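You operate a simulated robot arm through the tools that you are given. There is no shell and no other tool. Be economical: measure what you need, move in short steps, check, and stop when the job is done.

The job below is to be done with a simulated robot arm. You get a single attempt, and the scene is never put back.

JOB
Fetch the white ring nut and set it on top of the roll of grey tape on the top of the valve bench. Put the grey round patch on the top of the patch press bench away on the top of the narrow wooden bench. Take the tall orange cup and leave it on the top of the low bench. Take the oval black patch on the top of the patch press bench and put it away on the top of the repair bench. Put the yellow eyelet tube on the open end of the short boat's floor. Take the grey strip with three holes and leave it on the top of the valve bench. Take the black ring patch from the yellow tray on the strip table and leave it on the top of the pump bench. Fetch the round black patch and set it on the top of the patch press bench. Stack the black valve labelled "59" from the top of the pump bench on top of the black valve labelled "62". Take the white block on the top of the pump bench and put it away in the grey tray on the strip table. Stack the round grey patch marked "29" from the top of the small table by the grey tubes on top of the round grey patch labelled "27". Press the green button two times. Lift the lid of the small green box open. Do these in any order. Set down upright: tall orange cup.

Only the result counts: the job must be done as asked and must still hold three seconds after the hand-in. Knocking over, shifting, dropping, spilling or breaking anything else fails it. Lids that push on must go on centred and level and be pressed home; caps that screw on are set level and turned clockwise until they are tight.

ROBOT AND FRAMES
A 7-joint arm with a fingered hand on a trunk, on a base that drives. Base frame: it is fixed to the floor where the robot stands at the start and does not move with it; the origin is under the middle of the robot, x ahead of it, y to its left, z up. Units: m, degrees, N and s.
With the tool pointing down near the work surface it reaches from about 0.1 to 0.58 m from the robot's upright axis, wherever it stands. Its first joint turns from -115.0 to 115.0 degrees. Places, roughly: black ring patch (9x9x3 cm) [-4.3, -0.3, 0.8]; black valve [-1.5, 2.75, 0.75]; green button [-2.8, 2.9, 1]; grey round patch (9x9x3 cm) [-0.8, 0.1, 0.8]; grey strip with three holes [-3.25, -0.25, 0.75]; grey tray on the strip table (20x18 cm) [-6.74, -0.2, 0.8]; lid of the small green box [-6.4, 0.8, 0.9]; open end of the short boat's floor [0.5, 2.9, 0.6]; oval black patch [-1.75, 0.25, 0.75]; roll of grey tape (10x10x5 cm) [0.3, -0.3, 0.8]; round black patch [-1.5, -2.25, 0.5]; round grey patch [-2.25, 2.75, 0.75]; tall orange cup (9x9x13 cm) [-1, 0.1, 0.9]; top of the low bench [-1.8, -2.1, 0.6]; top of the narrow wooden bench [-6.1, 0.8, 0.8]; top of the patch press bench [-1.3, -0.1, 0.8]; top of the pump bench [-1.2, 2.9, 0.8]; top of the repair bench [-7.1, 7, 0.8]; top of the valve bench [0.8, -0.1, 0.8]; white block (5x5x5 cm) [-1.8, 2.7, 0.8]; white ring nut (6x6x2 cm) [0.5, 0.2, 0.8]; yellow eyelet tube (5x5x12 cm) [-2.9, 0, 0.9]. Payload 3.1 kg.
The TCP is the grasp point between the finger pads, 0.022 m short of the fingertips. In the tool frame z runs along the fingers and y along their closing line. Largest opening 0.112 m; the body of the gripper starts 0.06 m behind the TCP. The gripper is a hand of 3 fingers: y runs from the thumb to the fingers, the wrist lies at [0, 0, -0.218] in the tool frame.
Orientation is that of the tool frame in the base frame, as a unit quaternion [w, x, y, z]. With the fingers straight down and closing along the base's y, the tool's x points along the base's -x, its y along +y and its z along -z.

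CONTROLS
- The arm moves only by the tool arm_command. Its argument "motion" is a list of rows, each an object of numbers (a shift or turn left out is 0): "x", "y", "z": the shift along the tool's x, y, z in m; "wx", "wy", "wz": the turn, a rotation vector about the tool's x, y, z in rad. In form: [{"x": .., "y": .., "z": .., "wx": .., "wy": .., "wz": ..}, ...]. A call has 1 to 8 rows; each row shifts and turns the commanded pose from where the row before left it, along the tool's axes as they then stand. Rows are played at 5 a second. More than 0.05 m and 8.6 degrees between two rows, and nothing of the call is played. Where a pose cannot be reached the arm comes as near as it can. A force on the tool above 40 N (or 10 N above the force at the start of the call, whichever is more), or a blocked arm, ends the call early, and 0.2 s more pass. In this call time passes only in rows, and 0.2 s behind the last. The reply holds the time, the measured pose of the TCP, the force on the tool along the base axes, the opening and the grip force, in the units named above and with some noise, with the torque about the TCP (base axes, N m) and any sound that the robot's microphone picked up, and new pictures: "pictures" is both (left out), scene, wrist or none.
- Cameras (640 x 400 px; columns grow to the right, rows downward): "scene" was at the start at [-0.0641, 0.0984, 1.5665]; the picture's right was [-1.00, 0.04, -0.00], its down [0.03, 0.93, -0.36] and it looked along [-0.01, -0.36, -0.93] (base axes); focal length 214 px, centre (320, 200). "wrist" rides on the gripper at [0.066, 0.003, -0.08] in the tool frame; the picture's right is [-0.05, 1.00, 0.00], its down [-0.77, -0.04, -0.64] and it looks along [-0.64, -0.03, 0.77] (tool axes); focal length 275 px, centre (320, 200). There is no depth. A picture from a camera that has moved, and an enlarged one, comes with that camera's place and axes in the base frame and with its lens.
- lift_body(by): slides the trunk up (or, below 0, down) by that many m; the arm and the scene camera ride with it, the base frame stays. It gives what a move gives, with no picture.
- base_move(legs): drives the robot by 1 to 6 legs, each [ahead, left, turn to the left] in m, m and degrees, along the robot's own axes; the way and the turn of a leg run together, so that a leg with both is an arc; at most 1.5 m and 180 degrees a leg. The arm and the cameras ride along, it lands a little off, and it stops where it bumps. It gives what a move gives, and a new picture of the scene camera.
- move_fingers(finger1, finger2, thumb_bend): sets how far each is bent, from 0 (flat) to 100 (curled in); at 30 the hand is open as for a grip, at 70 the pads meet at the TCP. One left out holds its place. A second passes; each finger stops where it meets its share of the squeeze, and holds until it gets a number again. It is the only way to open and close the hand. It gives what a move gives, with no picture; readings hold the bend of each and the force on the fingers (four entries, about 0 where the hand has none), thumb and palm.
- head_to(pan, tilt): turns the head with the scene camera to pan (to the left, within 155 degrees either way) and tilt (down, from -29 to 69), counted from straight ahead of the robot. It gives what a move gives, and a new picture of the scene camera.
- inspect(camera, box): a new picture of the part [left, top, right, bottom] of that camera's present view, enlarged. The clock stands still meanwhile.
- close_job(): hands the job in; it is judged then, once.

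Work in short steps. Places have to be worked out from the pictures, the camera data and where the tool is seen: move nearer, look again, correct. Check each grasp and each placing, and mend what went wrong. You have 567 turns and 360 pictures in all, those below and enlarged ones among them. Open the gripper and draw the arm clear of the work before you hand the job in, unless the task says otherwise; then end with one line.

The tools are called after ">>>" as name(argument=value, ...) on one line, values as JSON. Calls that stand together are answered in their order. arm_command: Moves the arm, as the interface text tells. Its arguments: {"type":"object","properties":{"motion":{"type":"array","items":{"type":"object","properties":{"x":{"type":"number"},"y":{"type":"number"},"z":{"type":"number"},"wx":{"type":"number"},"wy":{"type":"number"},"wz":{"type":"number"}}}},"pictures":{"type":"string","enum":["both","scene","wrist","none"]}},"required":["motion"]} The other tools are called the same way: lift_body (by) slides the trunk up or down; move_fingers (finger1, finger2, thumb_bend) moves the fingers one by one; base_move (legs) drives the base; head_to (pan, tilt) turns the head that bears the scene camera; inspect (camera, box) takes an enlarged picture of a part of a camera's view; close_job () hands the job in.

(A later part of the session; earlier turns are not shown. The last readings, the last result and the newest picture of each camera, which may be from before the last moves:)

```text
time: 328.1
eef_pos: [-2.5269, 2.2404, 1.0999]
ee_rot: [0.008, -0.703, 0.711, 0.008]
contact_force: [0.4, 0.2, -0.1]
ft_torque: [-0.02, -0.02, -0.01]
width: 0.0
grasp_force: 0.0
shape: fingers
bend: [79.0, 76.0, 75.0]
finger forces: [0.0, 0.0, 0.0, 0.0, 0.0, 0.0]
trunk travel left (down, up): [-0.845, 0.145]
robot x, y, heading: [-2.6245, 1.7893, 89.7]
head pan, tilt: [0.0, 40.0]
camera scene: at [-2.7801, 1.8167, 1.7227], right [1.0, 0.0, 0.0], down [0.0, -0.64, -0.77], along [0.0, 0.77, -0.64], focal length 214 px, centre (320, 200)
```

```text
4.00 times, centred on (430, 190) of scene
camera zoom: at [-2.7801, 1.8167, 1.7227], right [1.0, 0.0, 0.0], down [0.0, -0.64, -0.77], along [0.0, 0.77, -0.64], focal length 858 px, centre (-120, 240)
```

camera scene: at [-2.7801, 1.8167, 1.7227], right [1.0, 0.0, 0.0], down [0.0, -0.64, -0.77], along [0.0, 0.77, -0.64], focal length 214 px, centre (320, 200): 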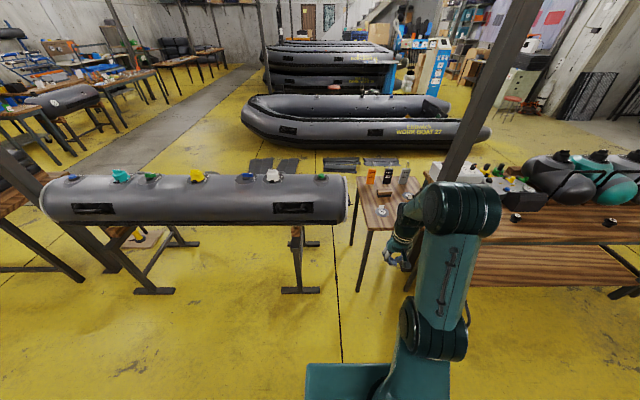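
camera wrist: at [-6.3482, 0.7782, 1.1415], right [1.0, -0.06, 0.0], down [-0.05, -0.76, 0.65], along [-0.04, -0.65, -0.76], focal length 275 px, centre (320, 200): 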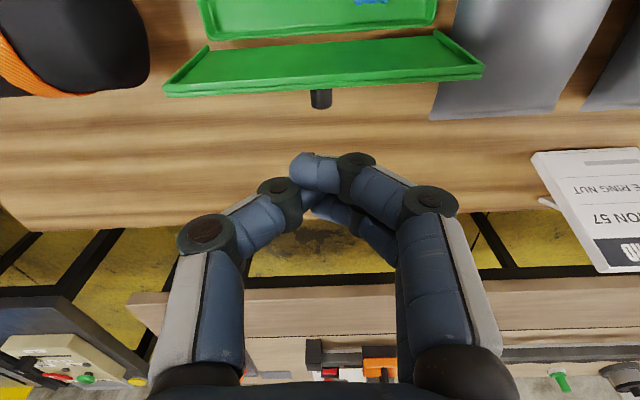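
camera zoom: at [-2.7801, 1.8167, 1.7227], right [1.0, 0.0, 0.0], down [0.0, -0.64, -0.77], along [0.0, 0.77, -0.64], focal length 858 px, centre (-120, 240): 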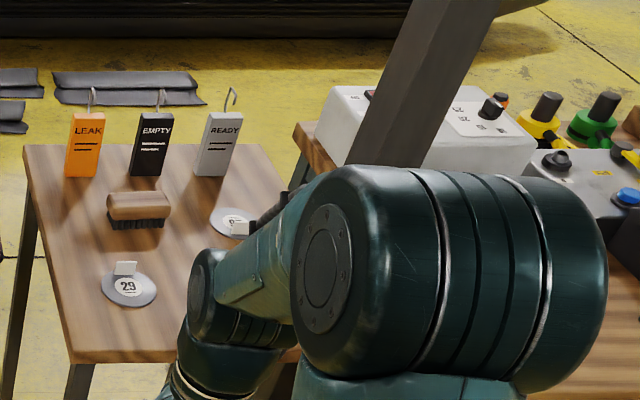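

The button is at about (-2.774, 2.91, 1.0) on the tube's right end. I'll drive up to it, then bring the closed fingertips over it.

>>> base_move(legs=[[0.55, 0.05, 0.3]])

>>> arm_command(motion=[{"y": 0.045, "x": -0.02}, {"y": 0.045, "x": -0.02}], pictures="both")

```text
time: 331.2
eef_pos: [-2.5777, 2.7976, 1.1001]
ee_rot: [0.007, -0.704, 0.71, 0.007]
contact_force: [0.9, -0.2, 0.5]
ft_torque: [-0.02, -0.02, -0.01]
width: 0.0
grasp_force: 0.0
shape: fingers
bend: [79.0, 76.0, 75.0]
finger forces: [0.0, 0.0, 0.1, 0.0, 0.1, 0.0]
trunk travel left (down, up): [-0.845, 0.145]
robot x, y, heading: [-2.6759, 2.3493, 89.9]
head pan, tilt: [0.0, 40.0]
camera scene: at [-2.8293, 2.3727, 1.7227], right [1.0, 0.0, 0.0], down [0.0, -0.64, -0.77], along [0.0, 0.77, -0.64], focal length 214 px, centre (320, 200)
```

scene: 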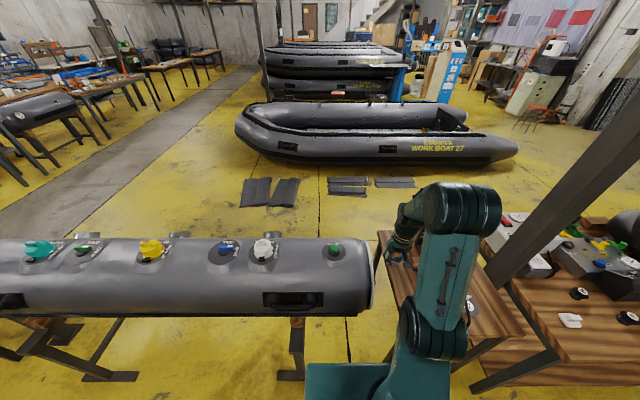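

```text
time: 331.9
eef_pos: [-2.669, 2.8376, 1.1011]
ee_rot: [0.007, -0.705, 0.71, 0.008]
contact_force: [1.3, 0.6, 0.0]
ft_torque: [-0.03, 0.0, 0.04]
width: 0.0
grasp_force: 0.0
shape: fingers
bend: [79.0, 76.0, 75.0]
finger forces: [0.1, 0.0, 0.1, 0.0, 0.0, 0.0]
trunk travel left (down, up): [-0.845, 0.145]
robot x, y, heading: [-2.6722, 2.3488, 90.1]
head pan, tilt: [0.0, 40.0]
camera scene: at [-2.8315, 2.374, 1.7224], right [1.0, 0.0, 0.0], down [0.0, -0.64, -0.77], along [0.0, 0.77, -0.64], focal length 214 px, centre (320, 200)
camera wrist: at [-2.6714, 2.7707, 1.1812], right [-1.0, 0.05, 0.0], down [0.04, 0.76, 0.65], along [0.04, 0.65, -0.76], focal length 275 px, centre (320, 200)
```

scene: 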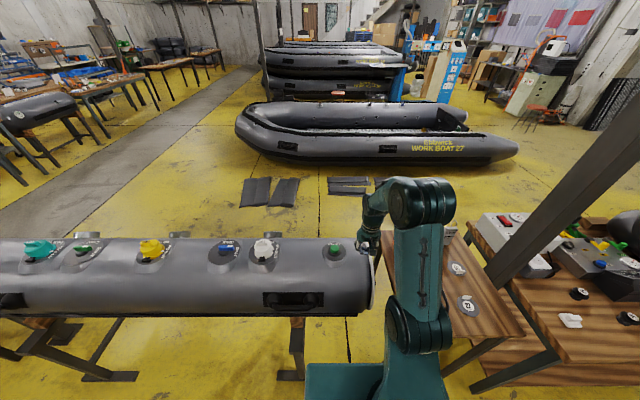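
wrist: 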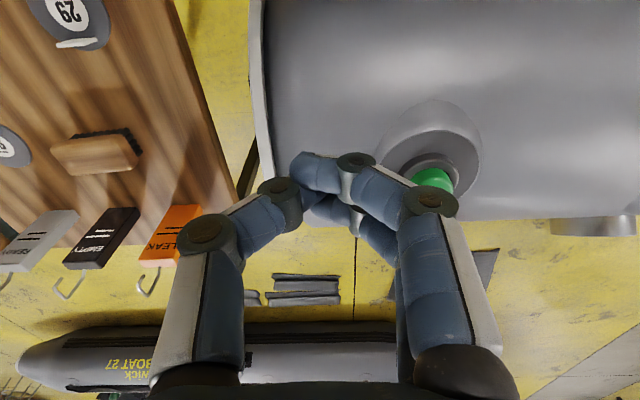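

Triangulated, the button is near (-2.77, 2.938, 0.985). I'll move above it and check alignment.

>>> arm_command(motion=[{"x": -0.034, "y": 0.033}, {"x": -0.033, "y": 0.034}, {"x": -0.033, "y": 0.034}, {"z": 0.04}], pictures="both")

>>> inspect(camera="scene", box=[280, 180, 440, 280])

```text
time: 332.9
eef_pos: [-2.7668, 2.9384, 1.0633]
ee_rot: [0.006, -0.704, 0.71, 0.007]
contact_force: [-0.4, -0.1, 0.6]
ft_torque: [0.0, 0.02, -0.01]
width: 0.0001
grasp_force: 0.1
shape: fingers
bend: [79.0, 76.0, 75.0]
finger forces: [0.0, 0.0, 0.1, 0.1, 0.0, 0.1]
trunk travel left (down, up): [-0.845, 0.145]
robot x, y, heading: [-2.6749, 2.3456, 89.9]
head pan, tilt: [0.0, 40.0]
camera scene: at [-2.8289, 2.3737, 1.7227], right [1.0, 0.0, 0.0], down [0.0, -0.64, -0.77], along [0.0, 0.77, -0.64], focal length 214 px, centre (320, 200)
camera wrist: at [-2.7692, 2.8722, 1.1419], right [-1.0, 0.06, 0.0], down [0.04, 0.76, 0.65], along [0.03, 0.65, -0.76], focal length 275 px, centre (320, 200)
```

scene: 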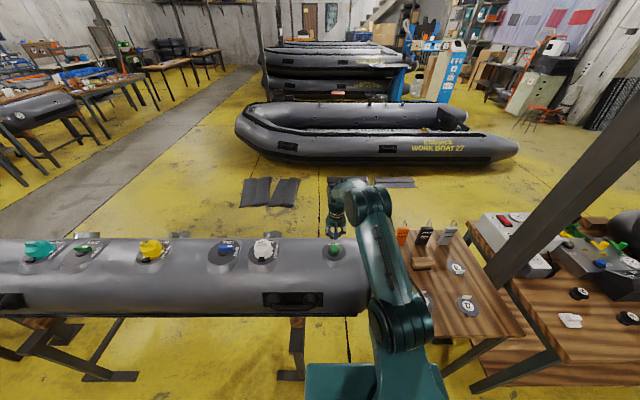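
wrist: 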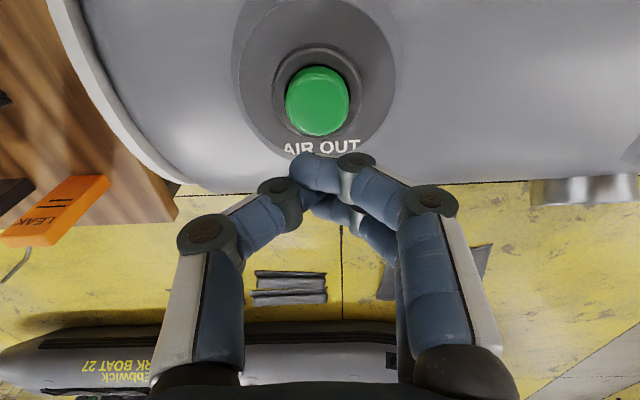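

```text
4.00 times, centred on (360, 230) of scene
camera zoom: at [-2.8289, 2.3737, 1.7227], right [1.0, 0.0, 0.0], down [0.0, -0.64, -0.77], along [0.0, 0.77, -0.64], focal length 858 px, centre (160, 80)
```

zoom: 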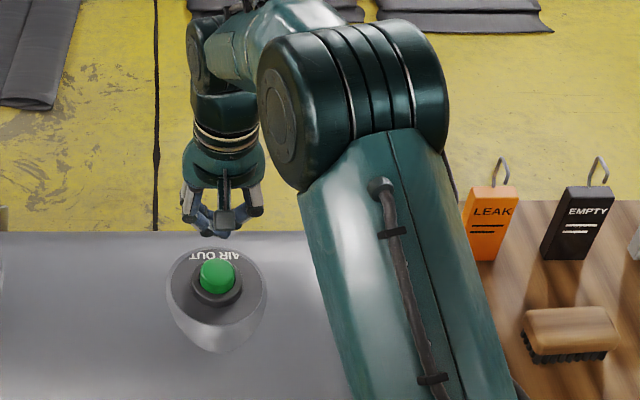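

The "AIR OUT" button's dome is at (-2.768, 2.923, 1.007). I'll shift 1.5 cm and press down in small guarded steps.

>>> arm_command(motion=[{"x": 0.015}, {"z": 0.02}, {"z": 0.005}, {"z": 0.005}, {"z": 0.005}, {"z": 0.004}], pictures="wrist")

```text
time: 334.2
eef_pos: [-2.7677, 2.9263, 1.0229]
ee_rot: [0.008, -0.704, 0.71, 0.008]
contact_force: [0.4, -0.8, 1.2]
ft_torque: [-0.02, -0.01, 0.02]
width: 0.0
grasp_force: 0.0
shape: fingers
bend: [79.0, 76.0, 75.0]
finger forces: [0.0, 0.0, 0.1, 0.0, 0.0, 0.0]
trunk travel left (down, up): [-0.845, 0.145]
robot x, y, heading: [-2.6759, 2.346, 90.0]
head pan, tilt: [0.0, 40.0]
camera wrist: at [-2.77, 2.8575, 1.1029], right [-1.0, 0.05, 0.0], down [0.04, 0.76, 0.65], along [0.03, 0.65, -0.76], focal length 275 px, centre (320, 200)
```

wrist: 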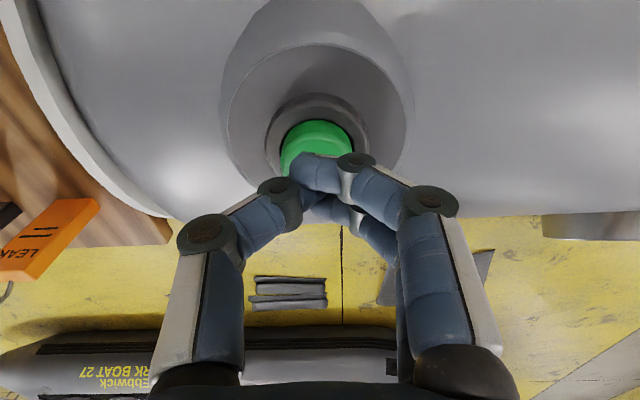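

Aligned, no contact yet. I'll continue down.

>>> arm_command(motion=[{"z": 0.004}, {"z": 0.004}, {"z": 0.004}, {"z": 0.004}, {"z": 0.004}], pictures="wrist")

```text
time: 335.4
eef_pos: [-2.7662, 2.9257, 1.0053]
ee_rot: [0.006, -0.703, 0.711, 0.009]
contact_force: [1.2, 0.5, 4.2]
ft_torque: [-0.02, -0.04, 0.03]
width: 0.0002
grasp_force: 6.7
shape: fingers
bend: [79.0, 76.0, 75.0]
finger forces: [0.1, 0.0, 0.0, 0.0, 14.0, 0.0]
trunk travel left (down, up): [-0.845, 0.145]
robot x, y, heading: [-2.675, 2.3492, 90.1]
head pan, tilt: [0.0, 40.0]
heard: click
camera wrist: at [-2.7698, 2.8577, 1.0836], right [-1.0, 0.06, 0.0], down [0.04, 0.76, 0.65], along [0.03, 0.65, -0.76], focal length 275 px, centre (320, 200)
```

wrist: 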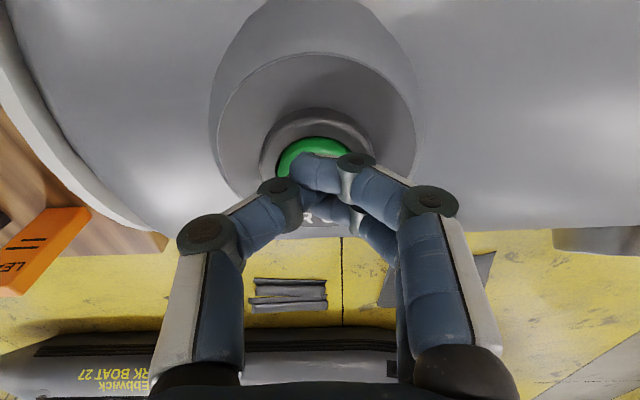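

A click was heard: one press. I'll rise fully off the button, then press once more by the same path.

>>> arm_command(motion=[{"z": -0.015}, {"z": -0.02}], pictures="none")

>>> arm_command(motion=[{"z": 0.018}, {"z": 0.006}, {"z": 0.004}, {"z": 0.004}, {"z": 0.003}], pictures="none")

```text
time: 336.1
eef_pos: [-2.7676, 2.9253, 1.0391]
ee_rot: [0.008, -0.705, 0.709, 0.008]
contact_force: [0.2, -0.2, 0.6]
ft_torque: [-0.01, -0.02, 0.02]
width: 0.0002
grasp_force: 0.1
shape: fingers
bend: [79.0, 76.0, 75.0]
finger forces: [0.0, 0.1, 0.0, 0.0, 0.0, 0.1]
trunk travel left (down, up): [-0.845, 0.145]
robot x, y, heading: [-2.6752, 2.3437, 89.8]
head pan, tilt: [0.0, 40.0]
```

```text
time: 337.2
eef_pos: [-2.7667, 2.9252, 1.0045]
ee_rot: [0.007, -0.704, 0.71, 0.009]
contact_force: [0.6, -0.8, 4.4]
ft_torque: [-0.01, -0.01, 0.01]
width: 0.0
grasp_force: 6.9
shape: fingers
bend: [79.0, 76.0, 75.0]
finger forces: [0.0, 0.0, 0.0, 0.1, 14.4, 0.0]
trunk travel left (down, up): [-0.845, 0.145]
robot x, y, heading: [-2.679, 2.3448, 90.0]
head pan, tilt: [0.0, 40.0]
heard: click
```

Second click heard, so the button is done. I'll rise and move the hand back, then look at the small table with the two patches.

>>> arm_command(motion=[{"z": -0.03}, {"z": -0.05}, {"z": -0.05}, {"x": 0.045}, {"x": 0.045}, {"x": 0.045}, {"x": 0.04}], pictures="none")

>>> base_move(legs=[[-0.3, -0.32, 0]])

>>> head_to(pan=0, tilt=50)

```text
time: 338.9
eef_pos: [-2.7675, 2.7455, 1.1298]
ee_rot: [0.007, -0.704, 0.71, 0.009]
contact_force: [0.3, 0.4, -0.1]
ft_torque: [0.01, 0.0, 0.01]
width: 0.0
grasp_force: 0.0
shape: fingers
bend: [79.0, 76.0, 75.0]
finger forces: [0.0, 0.0, 0.1, 0.1, 0.1, 0.0]
trunk travel left (down, up): [-0.845, 0.145]
robot x, y, heading: [-2.6707, 2.3466, 89.6]
head pan, tilt: [0.0, 40.0]
```

```text
time: 341.5
eef_pos: [-2.4494, 2.4459, 1.1294]
ee_rot: [0.007, -0.705, 0.709, 0.008]
contact_force: [0.2, 1.7, 0.0]
ft_torque: [0.01, 0.01, 0.02]
width: 0.0
grasp_force: 0.0
shape: fingers
bend: [79.0, 76.0, 75.0]
finger forces: [0.0, 0.0, 0.0, 0.0, 0.0, 0.0]
trunk travel left (down, up): [-0.845, 0.145]
robot x, y, heading: [-2.3564, 2.0479, 89.9]
head pan, tilt: [0.0, 40.0]
camera scene: at [-2.5115, 2.0728, 1.7227], right [1.0, 0.0, 0.0], down [0.0, -0.64, -0.77], along [0.0, 0.77, -0.64], focal length 214 px, centre (320, 200)
```

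scene: 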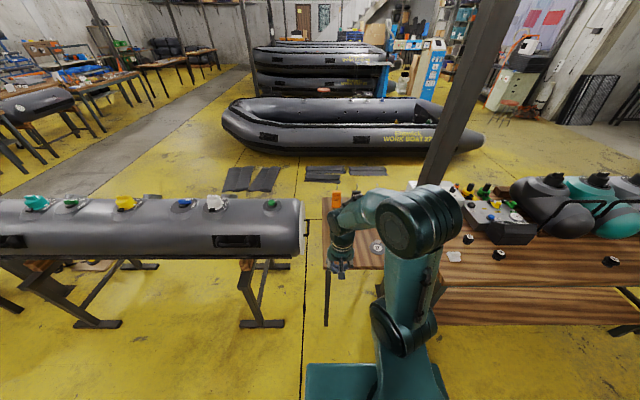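

```text
time: 342.2
eef_pos: [-2.4504, 2.4465, 1.1294]
ee_rot: [0.007, -0.705, 0.709, 0.008]
contact_force: [-0.1, -0.4, -0.2]
ft_torque: [-0.02, 0.02, -0.03]
width: 0.0001
grasp_force: 0.1
shape: fingers
bend: [79.0, 76.0, 75.0]
finger forces: [0.0, 0.1, 0.0, 0.0, 0.0, 0.0]
trunk travel left (down, up): [-0.845, 0.145]
robot x, y, heading: [-2.3581, 2.0484, 90.1]
head pan, tilt: [0.0, 50.0]
camera scene: at [-2.5115, 2.0647, 1.7085], right [1.0, 0.0, 0.0], down [0.0, -0.77, -0.64], along [0.0, 0.64, -0.77], focal length 214 px, centre (320, 200)
```

scene: 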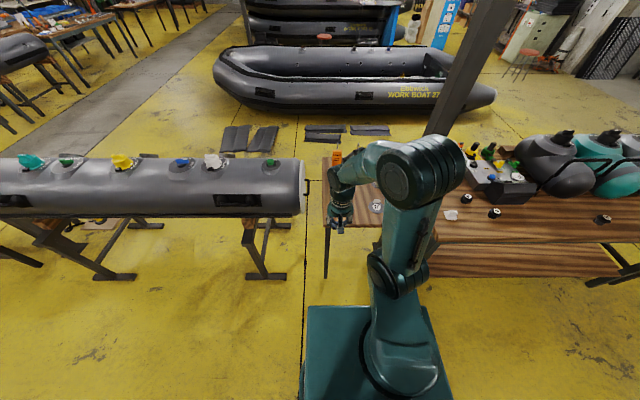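

The arm hides the table; the wrist camera faces it, so I'll use that.

>>> inspect(camera="wrist", box=[0, 0, 640, 400])

```text
1.00 times, centred on (320, 200) of wrist (not enlarged: the box is as wide or as high as the picture)
camera zoom: at [-2.4528, 2.3794, 1.2092], right [-1.0, 0.05, 0.0], down [0.04, 0.76, 0.65], along [0.03, 0.65, -0.76], focal length 275 px, centre (320, 200)
```

zoom: 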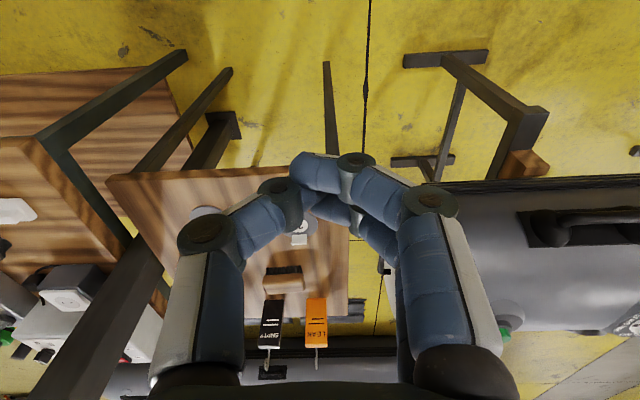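

Three patches seem to be on this table. I'll open the hand and move over for a clear view of their labels.

>>> move_fingers(finger1=30, finger2=30, thumb_bend=30)

>>> arm_command(motion=[{"y": -0.045, "x": -0.02}, {"y": -0.045, "x": -0.02}, {"y": -0.045, "x": -0.02}, {"y": -0.045, "x": -0.02}], pictures="wrist")

```text
time: 343.2
eef_pos: [-2.4502, 2.4464, 1.1287]
ee_rot: [0.007, -0.705, 0.709, 0.008]
contact_force: [-0.4, -0.4, 0.3]
ft_torque: [0.01, -0.01, 0.0]
width: 0.1112
grasp_force: 0.1
shape: fingers
bend: [30.0, 30.0, 30.0]
finger forces: [0.1, 0.0, 0.1, 0.1, 0.0, 0.1]
trunk travel left (down, up): [-0.845, 0.145]
robot x, y, heading: [-2.3574, 2.0456, 90.1]
head pan, tilt: [0.0, 50.0]
```

```text
time: 344.2
eef_pos: [-2.2672, 2.5256, 1.1316]
ee_rot: [0.005, -0.705, 0.709, 0.008]
contact_force: [0.7, -0.2, 0.8]
ft_torque: [0.0, 0.02, -0.01]
width: 0.1109
grasp_force: 0.0
shape: fingers
bend: [30.0, 30.0, 30.0]
finger forces: [0.1, 0.0, 0.1, 0.1, 0.0, 0.0]
trunk travel left (down, up): [-0.845, 0.145]
robot x, y, heading: [-2.3572, 2.0469, 89.7]
head pan, tilt: [0.0, 50.0]
camera wrist: at [-2.2695, 2.4581, 1.2112], right [-1.0, 0.05, 0.0], down [0.04, 0.76, 0.65], along [0.03, 0.65, -0.76], focal length 275 px, centre (320, 200)
```

wrist: 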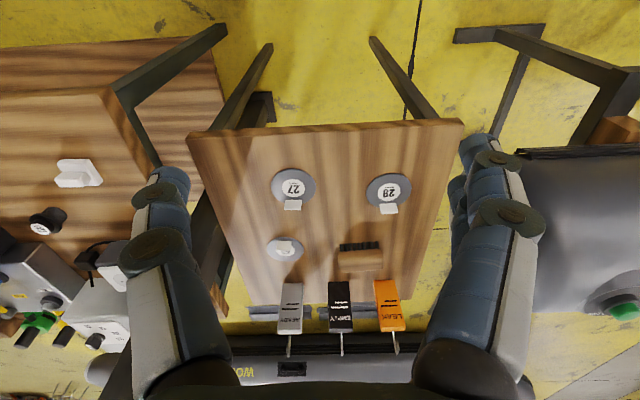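

>>> inspect(camera="wrist", box=[220, 140, 460, 290])

```text
2.67 times, centred on (340, 215) of wrist
camera zoom: at [-2.2695, 2.4581, 1.2112], right [-1.0, 0.05, 0.0], down [0.04, 0.76, 0.65], along [0.03, 0.65, -0.76], focal length 734 px, centre (267, 160)
```

zoom: 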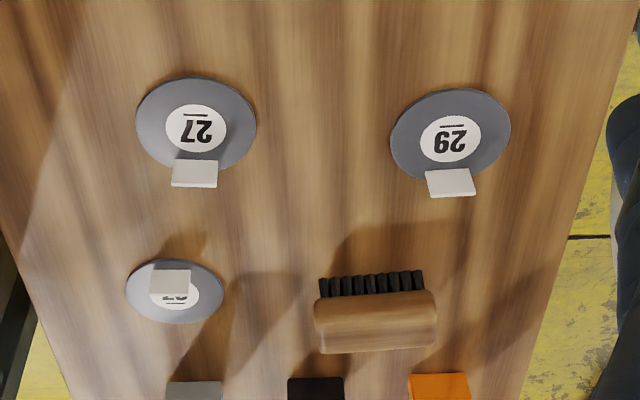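

Labels read: 29 at (-2.385, 2.79), 27 at (-2.205, 2.775), both with tabs on their north edges. I'll drive closer and turn the hand to close along y over 29's tab at (-2.387, 2.826).

>>> base_move(legs=[[0.25, 0, 0]])

>>> arm_command(motion=[{"wz": 0.148}, {"wz": 0.148}, {"wz": 0.148}, {"wz": 0.148}, {"wz": 0.148}, {"wz": 0.148}, {"wz": 0.148}, {"wz": 0.148}], pictures="none")

>>> arm_command(motion=[{"wz": 0.13}, {"wz": 0.13}, {"wz": 0.12}, {"x": 0.04, "y": 0.017}, {"x": 0.04, "y": 0.017}, {"x": 0.04, "y": 0.017}], pictures="wrist")

```text
time: 346.1
eef_pos: [-2.2685, 2.7758, 1.1319]
ee_rot: [0.007, -0.704, 0.71, 0.008]
contact_force: [-0.5, 1.5, 0.2]
ft_torque: [-0.04, -0.03, -0.02]
width: 0.1112
grasp_force: 0.1
shape: fingers
bend: [30.0, 30.0, 30.0]
finger forces: [0.0, 0.1, 0.0, 0.0, 0.1, 0.1]
trunk travel left (down, up): [-0.845, 0.145]
robot x, y, heading: [-2.3581, 2.2998, 89.9]
head pan, tilt: [0.0, 50.0]
camera scene: at [-2.511, 2.3173, 1.7085], right [1.0, 0.0, 0.0], down [0.0, -0.77, -0.64], along [0.0, 0.64, -0.77], focal length 214 px, centre (320, 200)
```

scene: 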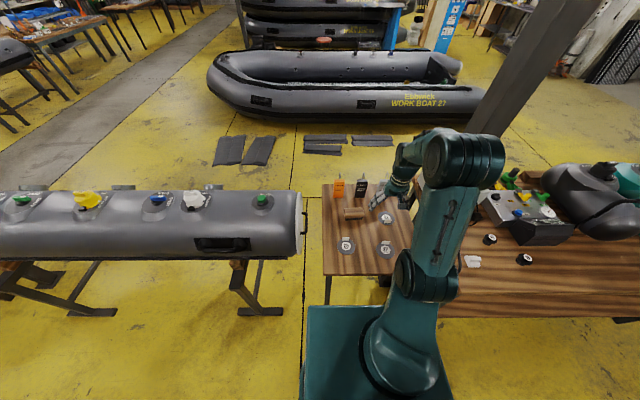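

```text
time: 347.9
eef_pos: [-2.2675, 2.7774, 1.1323]
ee_rot: [0.002, -0.186, 0.983, 0.011]
contact_force: [-0.1, -0.3, -0.4]
ft_torque: [0.0, -0.01, -0.02]
width: 0.1115
grasp_force: 0.1
shape: fingers
bend: [30.0, 30.0, 30.0]
finger forces: [0.1, 0.0, 0.0, 0.0, 0.0, 0.0]
trunk travel left (down, up): [-0.845, 0.145]
robot x, y, heading: [-2.3563, 2.2982, 89.9]
head pan, tilt: [0.0, 50.0]
```

```text
time: 349.3
eef_pos: [-2.3885, 2.8293, 1.1342]
ee_rot: [0.0, 0.002, 1.0, 0.01]
contact_force: [0.2, 0.4, -1.1]
ft_torque: [-0.03, 0.01, -0.01]
width: 0.1114
grasp_force: 0.1
shape: fingers
bend: [30.0, 30.0, 30.0]
finger forces: [0.0, 0.0, 0.1, 0.0, 0.0, 0.0]
trunk travel left (down, up): [-0.845, 0.145]
robot x, y, heading: [-2.3559, 2.2976, 89.8]
head pan, tilt: [0.0, 50.0]
camera wrist: at [-2.4536, 2.8309, 1.2141], right [0.05, 1.0, 0.02], down [0.77, -0.05, 0.64], along [0.64, -0.02, -0.77], focal length 275 px, centre (320, 200)
```

wrist: 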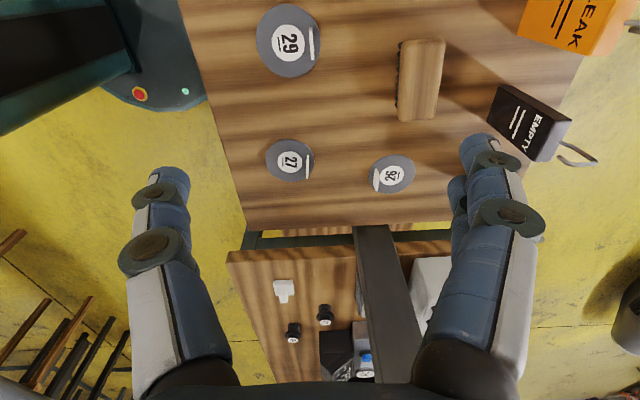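

Tab of 29 is at (-2.382, 2.822). I'll set the opening, align and descend close.

>>> move_fingers(finger1=42, finger2=42, thumb_bend=42)

>>> arm_command(motion=[{"x": -0.006, "y": -0.006}, {"z": 0.05}, {"z": 0.05}, {"z": 0.05}, {"z": 0.05}, {"z": 0.05}], pictures="wrist")

```text
time: 350.3
eef_pos: [-2.3874, 2.828, 1.1343]
ee_rot: [0.0, 0.002, 1.0, 0.01]
contact_force: [0.0, 0.4, 0.3]
ft_torque: [-0.02, -0.01, 0.0]
width: 0.0787
grasp_force: 0.1
shape: fingers
bend: [42.0, 42.0, 42.0]
finger forces: [0.1, 0.0, 0.1, 0.1, 0.1, 0.0]
trunk travel left (down, up): [-0.845, 0.145]
robot x, y, heading: [-2.3594, 2.2976, 89.6]
head pan, tilt: [0.0, 50.0]
```

```text
time: 351.7
eef_pos: [-2.3835, 2.8277, 0.8818]
ee_rot: [0.0, 0.001, 1.0, 0.011]
contact_force: [-0.2, 0.5, 0.7]
ft_torque: [-0.03, 0.01, 0.01]
width: 0.0784
grasp_force: 0.0
shape: fingers
bend: [42.0, 42.0, 42.0]
finger forces: [0.1, 0.0, 0.0, 0.0, 0.0, 0.0]
trunk travel left (down, up): [-0.845, 0.145]
robot x, y, heading: [-2.3593, 2.2981, 90.0]
head pan, tilt: [0.0, 50.0]
camera wrist: at [-2.4474, 2.8299, 0.9623], right [0.05, 1.0, 0.02], down [0.77, -0.05, 0.63], along [0.63, -0.02, -0.77], focal length 275 px, centre (320, 200)
```

wrist: 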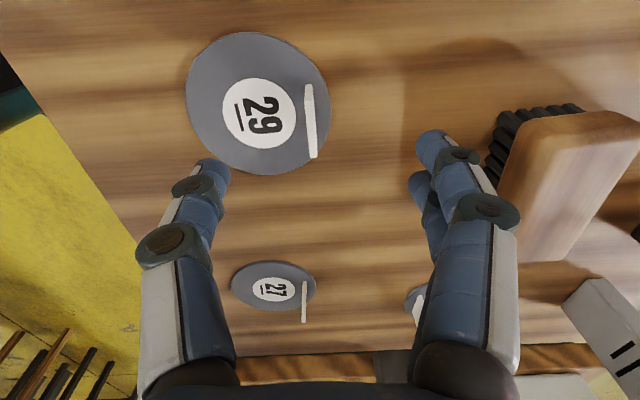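

Aligned to within 3 mm. I'll finish descending and pinch.

>>> arm_command(motion=[{"y": -0.004, "z": 0.025}, {"z": 0.018}], pictures="none")

>>> move_fingers(finger1=80, finger2=80, thumb_bend=80)

>>> arm_command(motion=[{"z": -0.02}, {"z": -0.04}, {"z": -0.05}, {"z": -0.04}], pictures="wrist")

```text
time: 352.3
eef_pos: [-2.3817, 2.8262, 0.8387]
ee_rot: [0.0, 0.001, 1.0, 0.011]
contact_force: [-0.5, 0.4, -0.2]
ft_torque: [0.04, -0.01, 0.01]
width: 0.0784
grasp_force: 0.1
shape: fingers
bend: [42.0, 42.0, 42.0]
finger forces: [0.0, 0.1, 0.0, 0.1, 0.1, 0.0]
trunk travel left (down, up): [-0.845, 0.145]
robot x, y, heading: [-2.3557, 2.2986, 89.7]
head pan, tilt: [0.0, 50.0]
```

```text
time: 353.3
eef_pos: [-2.382, 2.8242, 0.8407]
ee_rot: [-0.001, 0.002, 1.0, 0.01]
contact_force: [1.5, 0.1, -0.1]
ft_torque: [-0.08, 0.04, -0.01]
width: 0.001
grasp_force: 14.8
shape: fingers
bend: [76.0, 76.0, 73.0]
finger forces: [7.2, 7.5, 0.0, 0.0, 15.1, 0.1]
trunk travel left (down, up): [-0.845, 0.145]
robot x, y, heading: [-2.3581, 2.2962, 89.7]
head pan, tilt: [0.0, 50.0]
```

```text
time: 354.3
eef_pos: [-2.3825, 2.8204, 0.9926]
ee_rot: [-0.001, 0.002, 1.0, 0.01]
contact_force: [-0.8, -0.5, -0.5]
ft_torque: [0.0, -0.02, 0.04]
width: 0.0012
grasp_force: 14.7
shape: fingers
bend: [76.0, 77.0, 72.0]
finger forces: [7.2, 7.0, 0.0, 0.0, 14.3, 0.0]
trunk travel left (down, up): [-0.845, 0.145]
robot x, y, heading: [-2.3568, 2.2948, 89.7]
head pan, tilt: [0.0, 50.0]
camera wrist: at [-2.4474, 2.8221, 1.0725], right [0.05, 1.0, 0.02], down [0.77, -0.05, 0.63], along [0.63, -0.01, -0.77], focal length 275 px, centre (320, 200)
```

wrist: 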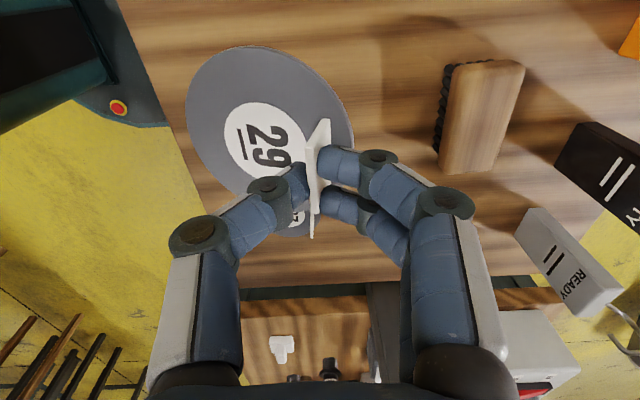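

29 is held. I'll turn the hand 90° so its tab ends on the west side (clear of 27's tab), and level it.

>>> arm_command(motion=[{"wx": 0.022}, {"wz": -0.148}, {"wz": -0.148}, {"wz": -0.148}, {"wz": -0.148}, {"wz": -0.148}, {"wz": -0.148}, {"wz": -0.148}], pictures="none")

>>> arm_command(motion=[{"wz": -0.14}, {"wz": -0.14}, {"wz": -0.14}, {"wz": -0.115}, {"y": -0.045, "x": 0.02}, {"y": -0.045, "x": 0.02}, {"y": -0.045, "x": 0.02}], pictures="wrist")

```text
time: 356.1
eef_pos: [-2.3819, 2.8223, 0.9904]
ee_rot: [-0.001, -0.495, 0.869, 0.0]
contact_force: [-0.6, -0.4, -0.9]
ft_torque: [0.01, 0.01, 0.02]
width: 0.0013
grasp_force: 14.1
shape: fingers
bend: [77.0, 77.0, 72.0]
finger forces: [7.1, 7.0, 0.1, 0.1, 14.2, 0.1]
trunk travel left (down, up): [-0.845, 0.145]
robot x, y, heading: [-2.3572, 2.2969, 89.9]
head pan, tilt: [0.0, 50.0]
```

```text
time: 357.7
eef_pos: [-2.2462, 2.7603, 0.9886]
ee_rot: [0.0, -0.707, 0.708, 0.001]
contact_force: [0.4, -0.2, 0.2]
ft_torque: [0.01, 0.03, -0.04]
width: 0.0007
grasp_force: 14.0
shape: fingers
bend: [77.0, 77.0, 72.0]
finger forces: [7.2, 7.1, 0.0, 0.0, 14.3, 0.0]
trunk travel left (down, up): [-0.845, 0.145]
robot x, y, heading: [-2.3565, 2.3001, 89.8]
head pan, tilt: [0.0, 50.0]
camera wrist: at [-2.2474, 2.6951, 1.0692], right [-1.0, 0.05, 0.0], down [0.04, 0.77, 0.64], along [0.03, 0.64, -0.77], focal length 275 px, centre (320, 200)
```

wrist: 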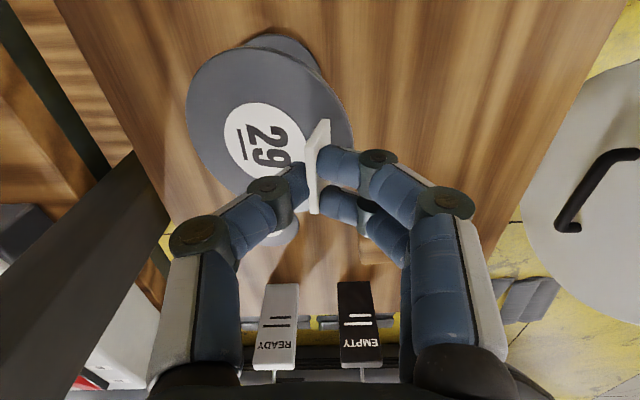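

29 sags somewhat in the grip. I'll tilt the hand to level the disc and look again before stacking.

>>> arm_command(motion=[{"wx": 0.14}, {"wx": 0.14}], pictures="wrist")

>>> head_to(pan=0, tilt=35)

>>> inspect(camera="scene", box=[320, 170, 480, 270])

```text
time: 358.3
eef_pos: [-2.2479, 2.7624, 0.989]
ee_rot: [0.098, -0.699, 0.702, -0.098]
contact_force: [-0.3, -0.2, -0.6]
ft_torque: [0.01, 0.0, -0.02]
width: 0.0012
grasp_force: 13.8
shape: fingers
bend: [77.0, 77.0, 72.0]
finger forces: [7.2, 6.9, 0.0, 0.0, 14.1, 0.0]
trunk travel left (down, up): [-0.845, 0.145]
robot x, y, heading: [-2.3613, 2.2996, 89.6]
head pan, tilt: [0.0, 50.0]
camera wrist: at [-2.2715, 2.6954, 1.0662], right [-0.96, 0.05, -0.28], down [-0.14, 0.77, 0.62], along [0.24, 0.63, -0.73], focal length 275 px, centre (320, 200)
```

wrist: 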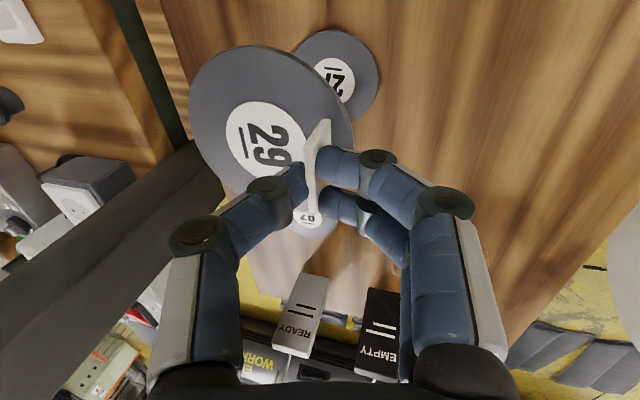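

```text
time: 359.0
eef_pos: [-2.2477, 2.761, 0.989]
ee_rot: [0.096, -0.699, 0.702, -0.099]
contact_force: [0.3, 0.9, 0.0]
ft_torque: [-0.02, 0.01, 0.0]
width: 0.0009
grasp_force: 13.8
shape: fingers
bend: [77.0, 77.0, 72.0]
finger forces: [7.2, 6.9, 0.0, 0.0, 14.0, 0.0]
trunk travel left (down, up): [-0.845, 0.145]
robot x, y, heading: [-2.3543, 2.297, 89.8]
head pan, tilt: [0.0, 35.0]
camera scene: at [-2.5109, 2.3285, 1.7301], right [1.0, 0.0, 0.0], down [0.0, -0.57, -0.82], along [0.0, 0.82, -0.57], focal length 214 px, centre (320, 200)
```

scene: 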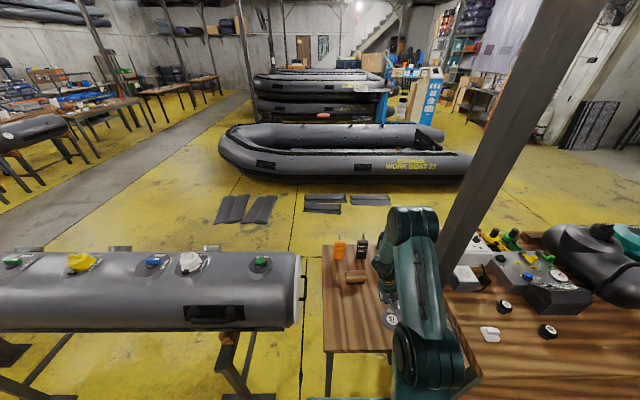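

```text
4.00 times, centred on (400, 220) of scene
camera zoom: at [-2.5109, 2.3285, 1.7301], right [1.0, 0.0, 0.0], down [0.0, -0.57, -0.82], along [0.0, 0.82, -0.57], focal length 858 px, centre (0, 120)
```

zoom: 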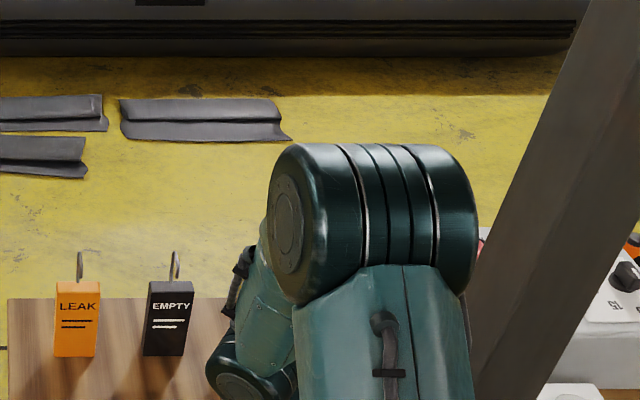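

From its apparent size, the disc sags about 40° in the grip, so I need roughly 24° more hand tilt to level it.

>>> arm_command(motion=[{"wx": 0.14}, {"wx": 0.14}, {"wx": 0.12}], pictures="wrist")

```text
time: 359.8
eef_pos: [-2.2474, 2.7602, 0.9899]
ee_rot: [0.236, -0.666, 0.667, -0.236]
contact_force: [0.1, -0.5, -0.3]
ft_torque: [-0.01, -0.02, -0.01]
width: 0.0012
grasp_force: 14.3
shape: fingers
bend: [77.0, 77.0, 72.0]
finger forces: [7.2, 6.9, 0.1, 0.0, 14.0, 0.0]
trunk travel left (down, up): [-0.845, 0.145]
robot x, y, heading: [-2.3549, 2.2999, 89.6]
head pan, tilt: [0.0, 35.0]
camera wrist: at [-2.2998, 2.6958, 1.0507], right [-0.78, 0.05, -0.63], down [-0.37, 0.77, 0.52], along [0.51, 0.63, -0.58], focal length 275 px, centre (320, 200)
```

wrist: 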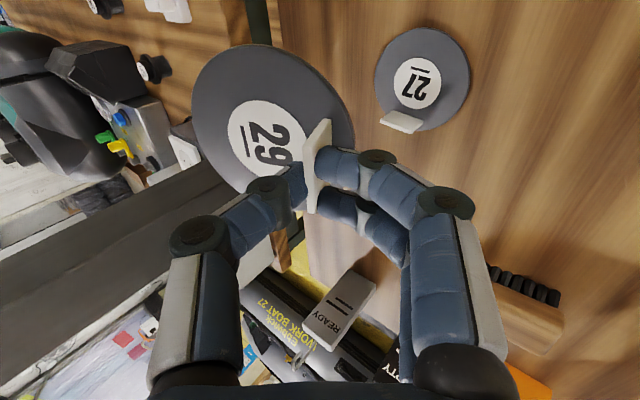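

The two discs now look parallel. By the geometry, 29's centre is at TCP + (0.055, -0.009, -0.029); I'll position it over 27, slightly south of its tab, and lower.

>>> arm_command(motion=[{"x": -0.003, "y": 0.0109, "z": -0.0088}, {"y": 0.0252, "z": 0.0311}, {"y": 0.0252, "z": 0.0311}, {"y": 0.0252, "z": 0.0311}], pictures="wrist")

```text
time: 360.8
eef_pos: [-2.2614, 2.7654, 0.8699]
ee_rot: [0.234, -0.666, 0.668, -0.236]
contact_force: [0.2, 0.9, -0.1]
ft_torque: [-0.02, 0.03, 0.01]
width: 0.001
grasp_force: 14.2
shape: fingers
bend: [77.0, 77.0, 72.0]
finger forces: [7.1, 7.1, 0.1, 0.0, 14.0, 0.1]
trunk travel left (down, up): [-0.845, 0.145]
robot x, y, heading: [-2.3532, 2.3018, 89.9]
head pan, tilt: [0.0, 35.0]
camera wrist: at [-2.3131, 2.6994, 0.9308], right [-0.78, 0.05, -0.63], down [-0.37, 0.77, 0.52], along [0.51, 0.63, -0.58], focal length 275 px, centre (320, 200)
```

wrist: 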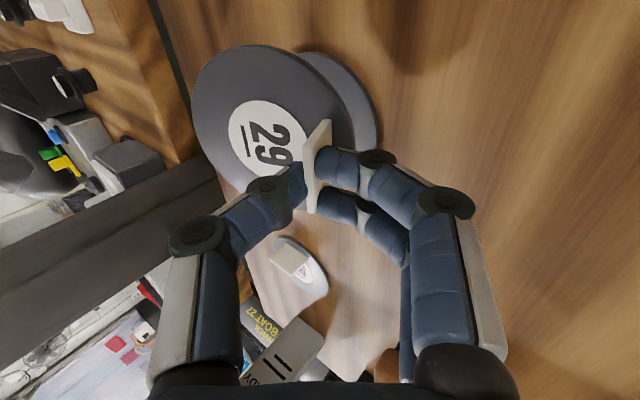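

Alignment matches the plan (about 1.4 cm south offset). I'll lower in guarded steps.

>>> arm_command(motion=[{"y": 0.0155, "z": 0.013}, {"y": 0.005, "z": 0.0062}, {"y": 0.0025, "z": 0.0031}, {"y": 0.0025, "z": 0.0031}, {"y": 0.0025, "z": 0.0031}], pictures="wrist")

```text
time: 362.0
eef_pos: [-2.2646, 2.7632, 0.8314]
ee_rot: [0.236, -0.665, 0.668, -0.236]
contact_force: [0.5, 1.0, 8.5]
ft_torque: [0.0, -0.06, 0.04]
width: 0.0014
grasp_force: 14.5
shape: fingers
bend: [78.0, 78.0, 72.0]
finger forces: [6.1, 6.4, 0.0, 0.0, 15.9, 0.0]
trunk travel left (down, up): [-0.845, 0.145]
robot x, y, heading: [-2.3536, 2.2966, 89.9]
head pan, tilt: [0.0, 35.0]
camera wrist: at [-2.3173, 2.698, 0.8924], right [-0.78, 0.05, -0.63], down [-0.37, 0.77, 0.52], along [0.51, 0.63, -0.58], focal length 275 px, centre (320, 200)
```

wrist: 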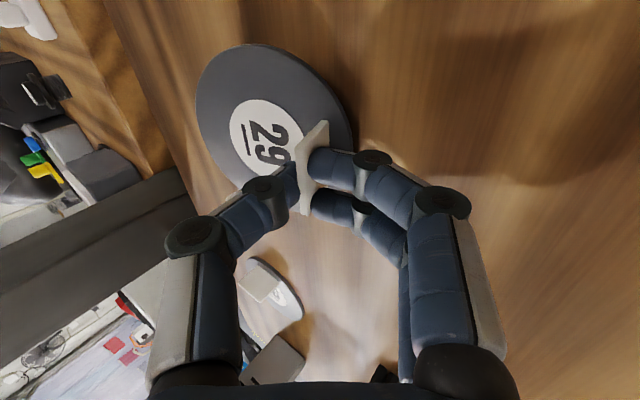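

Contact at 8 N and 27 lies under 29. With the hand tilted, I'll open only the thumb, then withdraw along the tool axis.

>>> move_fingers(thumb_bend=45)

>>> arm_command(motion=[{"z": -0.02}, {"z": -0.04}, {"z": -0.04}, {"z": -0.04}], pictures="wrist")

```text
time: 363.0
eef_pos: [-2.2642, 2.7646, 0.8306]
ee_rot: [0.235, -0.666, 0.668, -0.236]
contact_force: [0.0, 0.1, 0.2]
ft_torque: [-0.02, -0.01, 0.01]
width: 0.0252
grasp_force: 0.0
shape: fingers
bend: [80.0, 80.0, 45.0]
finger forces: [0.1, 0.1, 0.0, 0.0, 0.0, 0.0]
trunk travel left (down, up): [-0.845, 0.145]
robot x, y, heading: [-2.3573, 2.3011, 89.8]
head pan, tilt: [0.0, 35.0]
```

```text
time: 364.0
eef_pos: [-2.3535, 2.7646, 0.9394]
ee_rot: [0.235, -0.665, 0.668, -0.238]
contact_force: [1.0, 0.7, -0.1]
ft_torque: [-0.01, 0.01, 0.01]
width: 0.0251
grasp_force: 0.1
shape: fingers
bend: [80.0, 80.0, 45.0]
finger forces: [0.0, 0.0, 0.0, 0.0, 0.1, 0.0]
trunk travel left (down, up): [-0.845, 0.145]
robot x, y, heading: [-2.3548, 2.2998, 89.6]
head pan, tilt: [0.0, 35.0]
camera wrist: at [-2.4064, 2.6986, 1.0007], right [-0.78, 0.05, -0.63], down [-0.37, 0.77, 0.52], along [0.51, 0.63, -0.58], focal length 275 px, centre (320, 200)
```

wrist: 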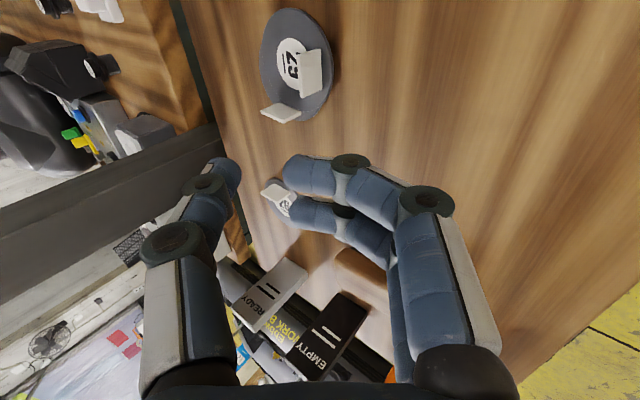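

>>> inspect(camera="wrist", box=[220, 0, 380, 130])

```text
3.08 times, centred on (300, 65) of wrist
camera zoom: at [-2.4064, 2.6986, 1.0007], right [-0.78, 0.05, -0.63], down [-0.37, 0.77, 0.52], along [0.51, 0.63, -0.58], focal length 847 px, centre (382, 615)
```

zoom: 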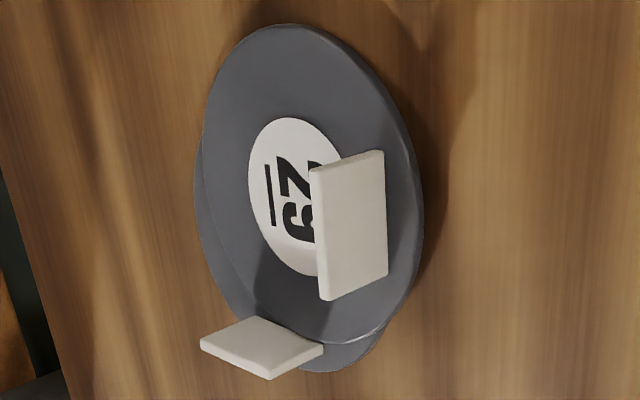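

29 sits flat on 27. Now I'll straighten the hand, rise, pull back and drive to the pump bench.

>>> arm_command(motion=[{"z": -0.04}, {"wx": -0.14}, {"wx": -0.14}, {"wx": -0.14}, {"wx": -0.14}, {"wx": -0.12}], pictures="none")

>>> arm_command(motion=[{"z": -0.05}, {"z": -0.05}, {"z": -0.05}, {"y": -0.04, "x": 0.02}, {"y": -0.04, "x": 0.02}, {"y": -0.03, "x": 0.02}], pictures="none")

>>> base_move(legs=[[-0.25, 0, 0], [0, -0.72, 0.2]])

>>> move_fingers(finger1=30, finger2=30, thumb_bend=30)

>>> inspect(camera="wrist", box=[0, 0, 640, 400])

```text
time: 365.4
eef_pos: [-2.3769, 2.7646, 0.9692]
ee_rot: [0.0, -0.706, 0.708, 0.001]
contact_force: [-0.1, -0.1, 0.5]
ft_torque: [0.0, 0.02, -0.01]
width: 0.0251
grasp_force: 0.1
shape: fingers
bend: [80.0, 80.0, 45.0]
finger forces: [0.0, 0.0, 0.0, 0.0, 0.0, 0.0]
trunk travel left (down, up): [-0.845, 0.145]
robot x, y, heading: [-2.3554, 2.2988, 89.7]
head pan, tilt: [0.0, 35.0]
```

```text
time: 366.8
eef_pos: [-2.2666, 2.7018, 1.1191]
ee_rot: [-0.001, -0.707, 0.708, 0.001]
contact_force: [-0.2, 0.5, -0.4]
ft_torque: [0.01, 0.02, -0.02]
width: 0.0248
grasp_force: 0.1
shape: fingers
bend: [80.0, 80.0, 45.0]
finger forces: [0.0, 0.0, 0.0, 0.0, 0.1, 0.1]
trunk travel left (down, up): [-0.845, 0.145]
robot x, y, heading: [-2.3565, 2.2989, 89.9]
head pan, tilt: [0.0, 35.0]
```

```text
time: 372.2
eef_pos: [-1.5498, 2.4528, 1.1199]
ee_rot: [0.001, 0.709, -0.706, 0.001]
contact_force: [-0.5, -0.4, -0.3]
ft_torque: [0.03, 0.0, 0.0]
width: 0.0249
grasp_force: 0.1
shape: fingers
bend: [80.0, 80.0, 45.0]
finger forces: [0.0, 0.1, 0.0, 0.0, 0.0, 0.0]
trunk travel left (down, up): [-0.845, 0.145]
robot x, y, heading: [-1.6343, 2.0466, 89.9]
head pan, tilt: [0.0, 35.0]
camera scene: at [-1.7904, 2.0759, 1.7302], right [1.0, 0.0, 0.0], down [0.0, -0.57, -0.82], along [0.0, 0.82, -0.57], focal length 214 px, centre (320, 200)
```

scene: 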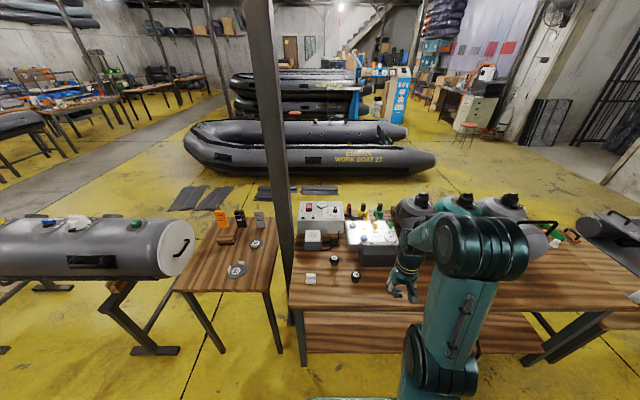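

```text
time: 373.2
eef_pos: [-1.5505, 2.4536, 1.1195]
ee_rot: [0.001, 0.709, -0.706, -0.001]
contact_force: [0.1, 0.3, -0.7]
ft_torque: [0.02, -0.02, -0.03]
width: 0.1113
grasp_force: 0.1
shape: fingers
bend: [30.0, 30.0, 30.0]
finger forces: [0.0, 0.0, 0.0, 0.1, 0.0, 0.1]
trunk travel left (down, up): [-0.845, 0.145]
robot x, y, heading: [-1.6341, 2.0488, 90.2]
head pan, tilt: [0.0, 35.0]
```

```text
1.00 times, centred on (320, 200) of wrist (not enlarged: the box is as wide or as high as the picture)
camera zoom: at [-1.552, 2.3873, 1.2006], right [-1.0, 0.04, 0.0], down [0.03, 0.77, 0.64], along [0.03, 0.63, -0.77], focal length 275 px, centre (320, 200)
```

zoom: 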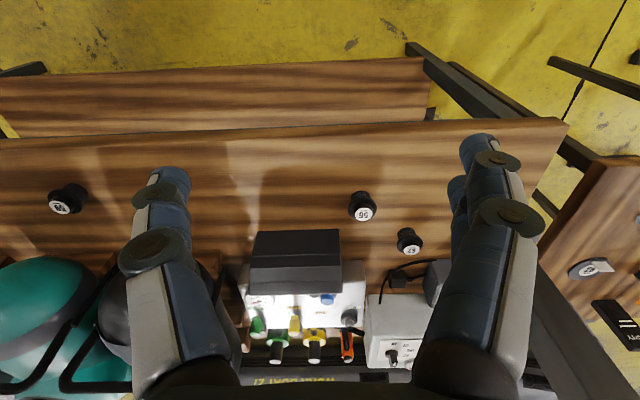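

>>> inspect(camera="wrist", box=[320, 160, 480, 260])

>>> inspect(camera="wrist", box=[20, 150, 180, 250])

```text
4.00 times, centred on (400, 210) of wrist
camera zoom: at [-1.552, 2.3873, 1.2006], right [-1.0, 0.04, 0.0], down [0.03, 0.77, 0.64], along [0.03, 0.63, -0.77], focal length 1101 px, centre (0, 160)
```

zoom: 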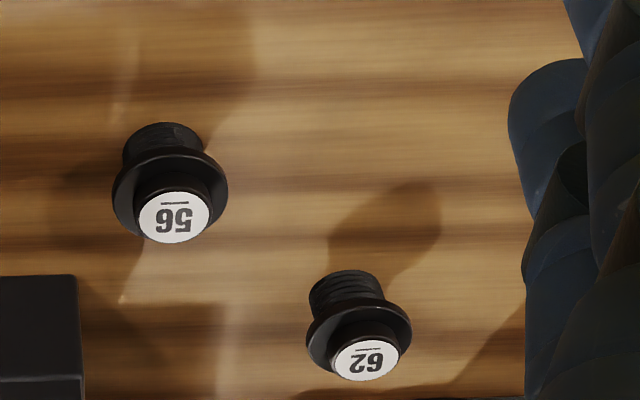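

```text
4.00 times, centred on (100, 200) of wrist
camera zoom: at [-1.552, 2.3873, 1.2006], right [-1.0, 0.04, 0.0], down [0.03, 0.77, 0.64], along [0.03, 0.63, -0.77], focal length 1101 px, centre (1200, 200)
```

zoom: 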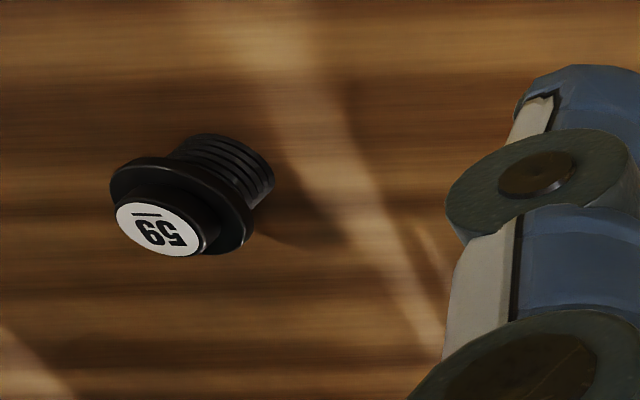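

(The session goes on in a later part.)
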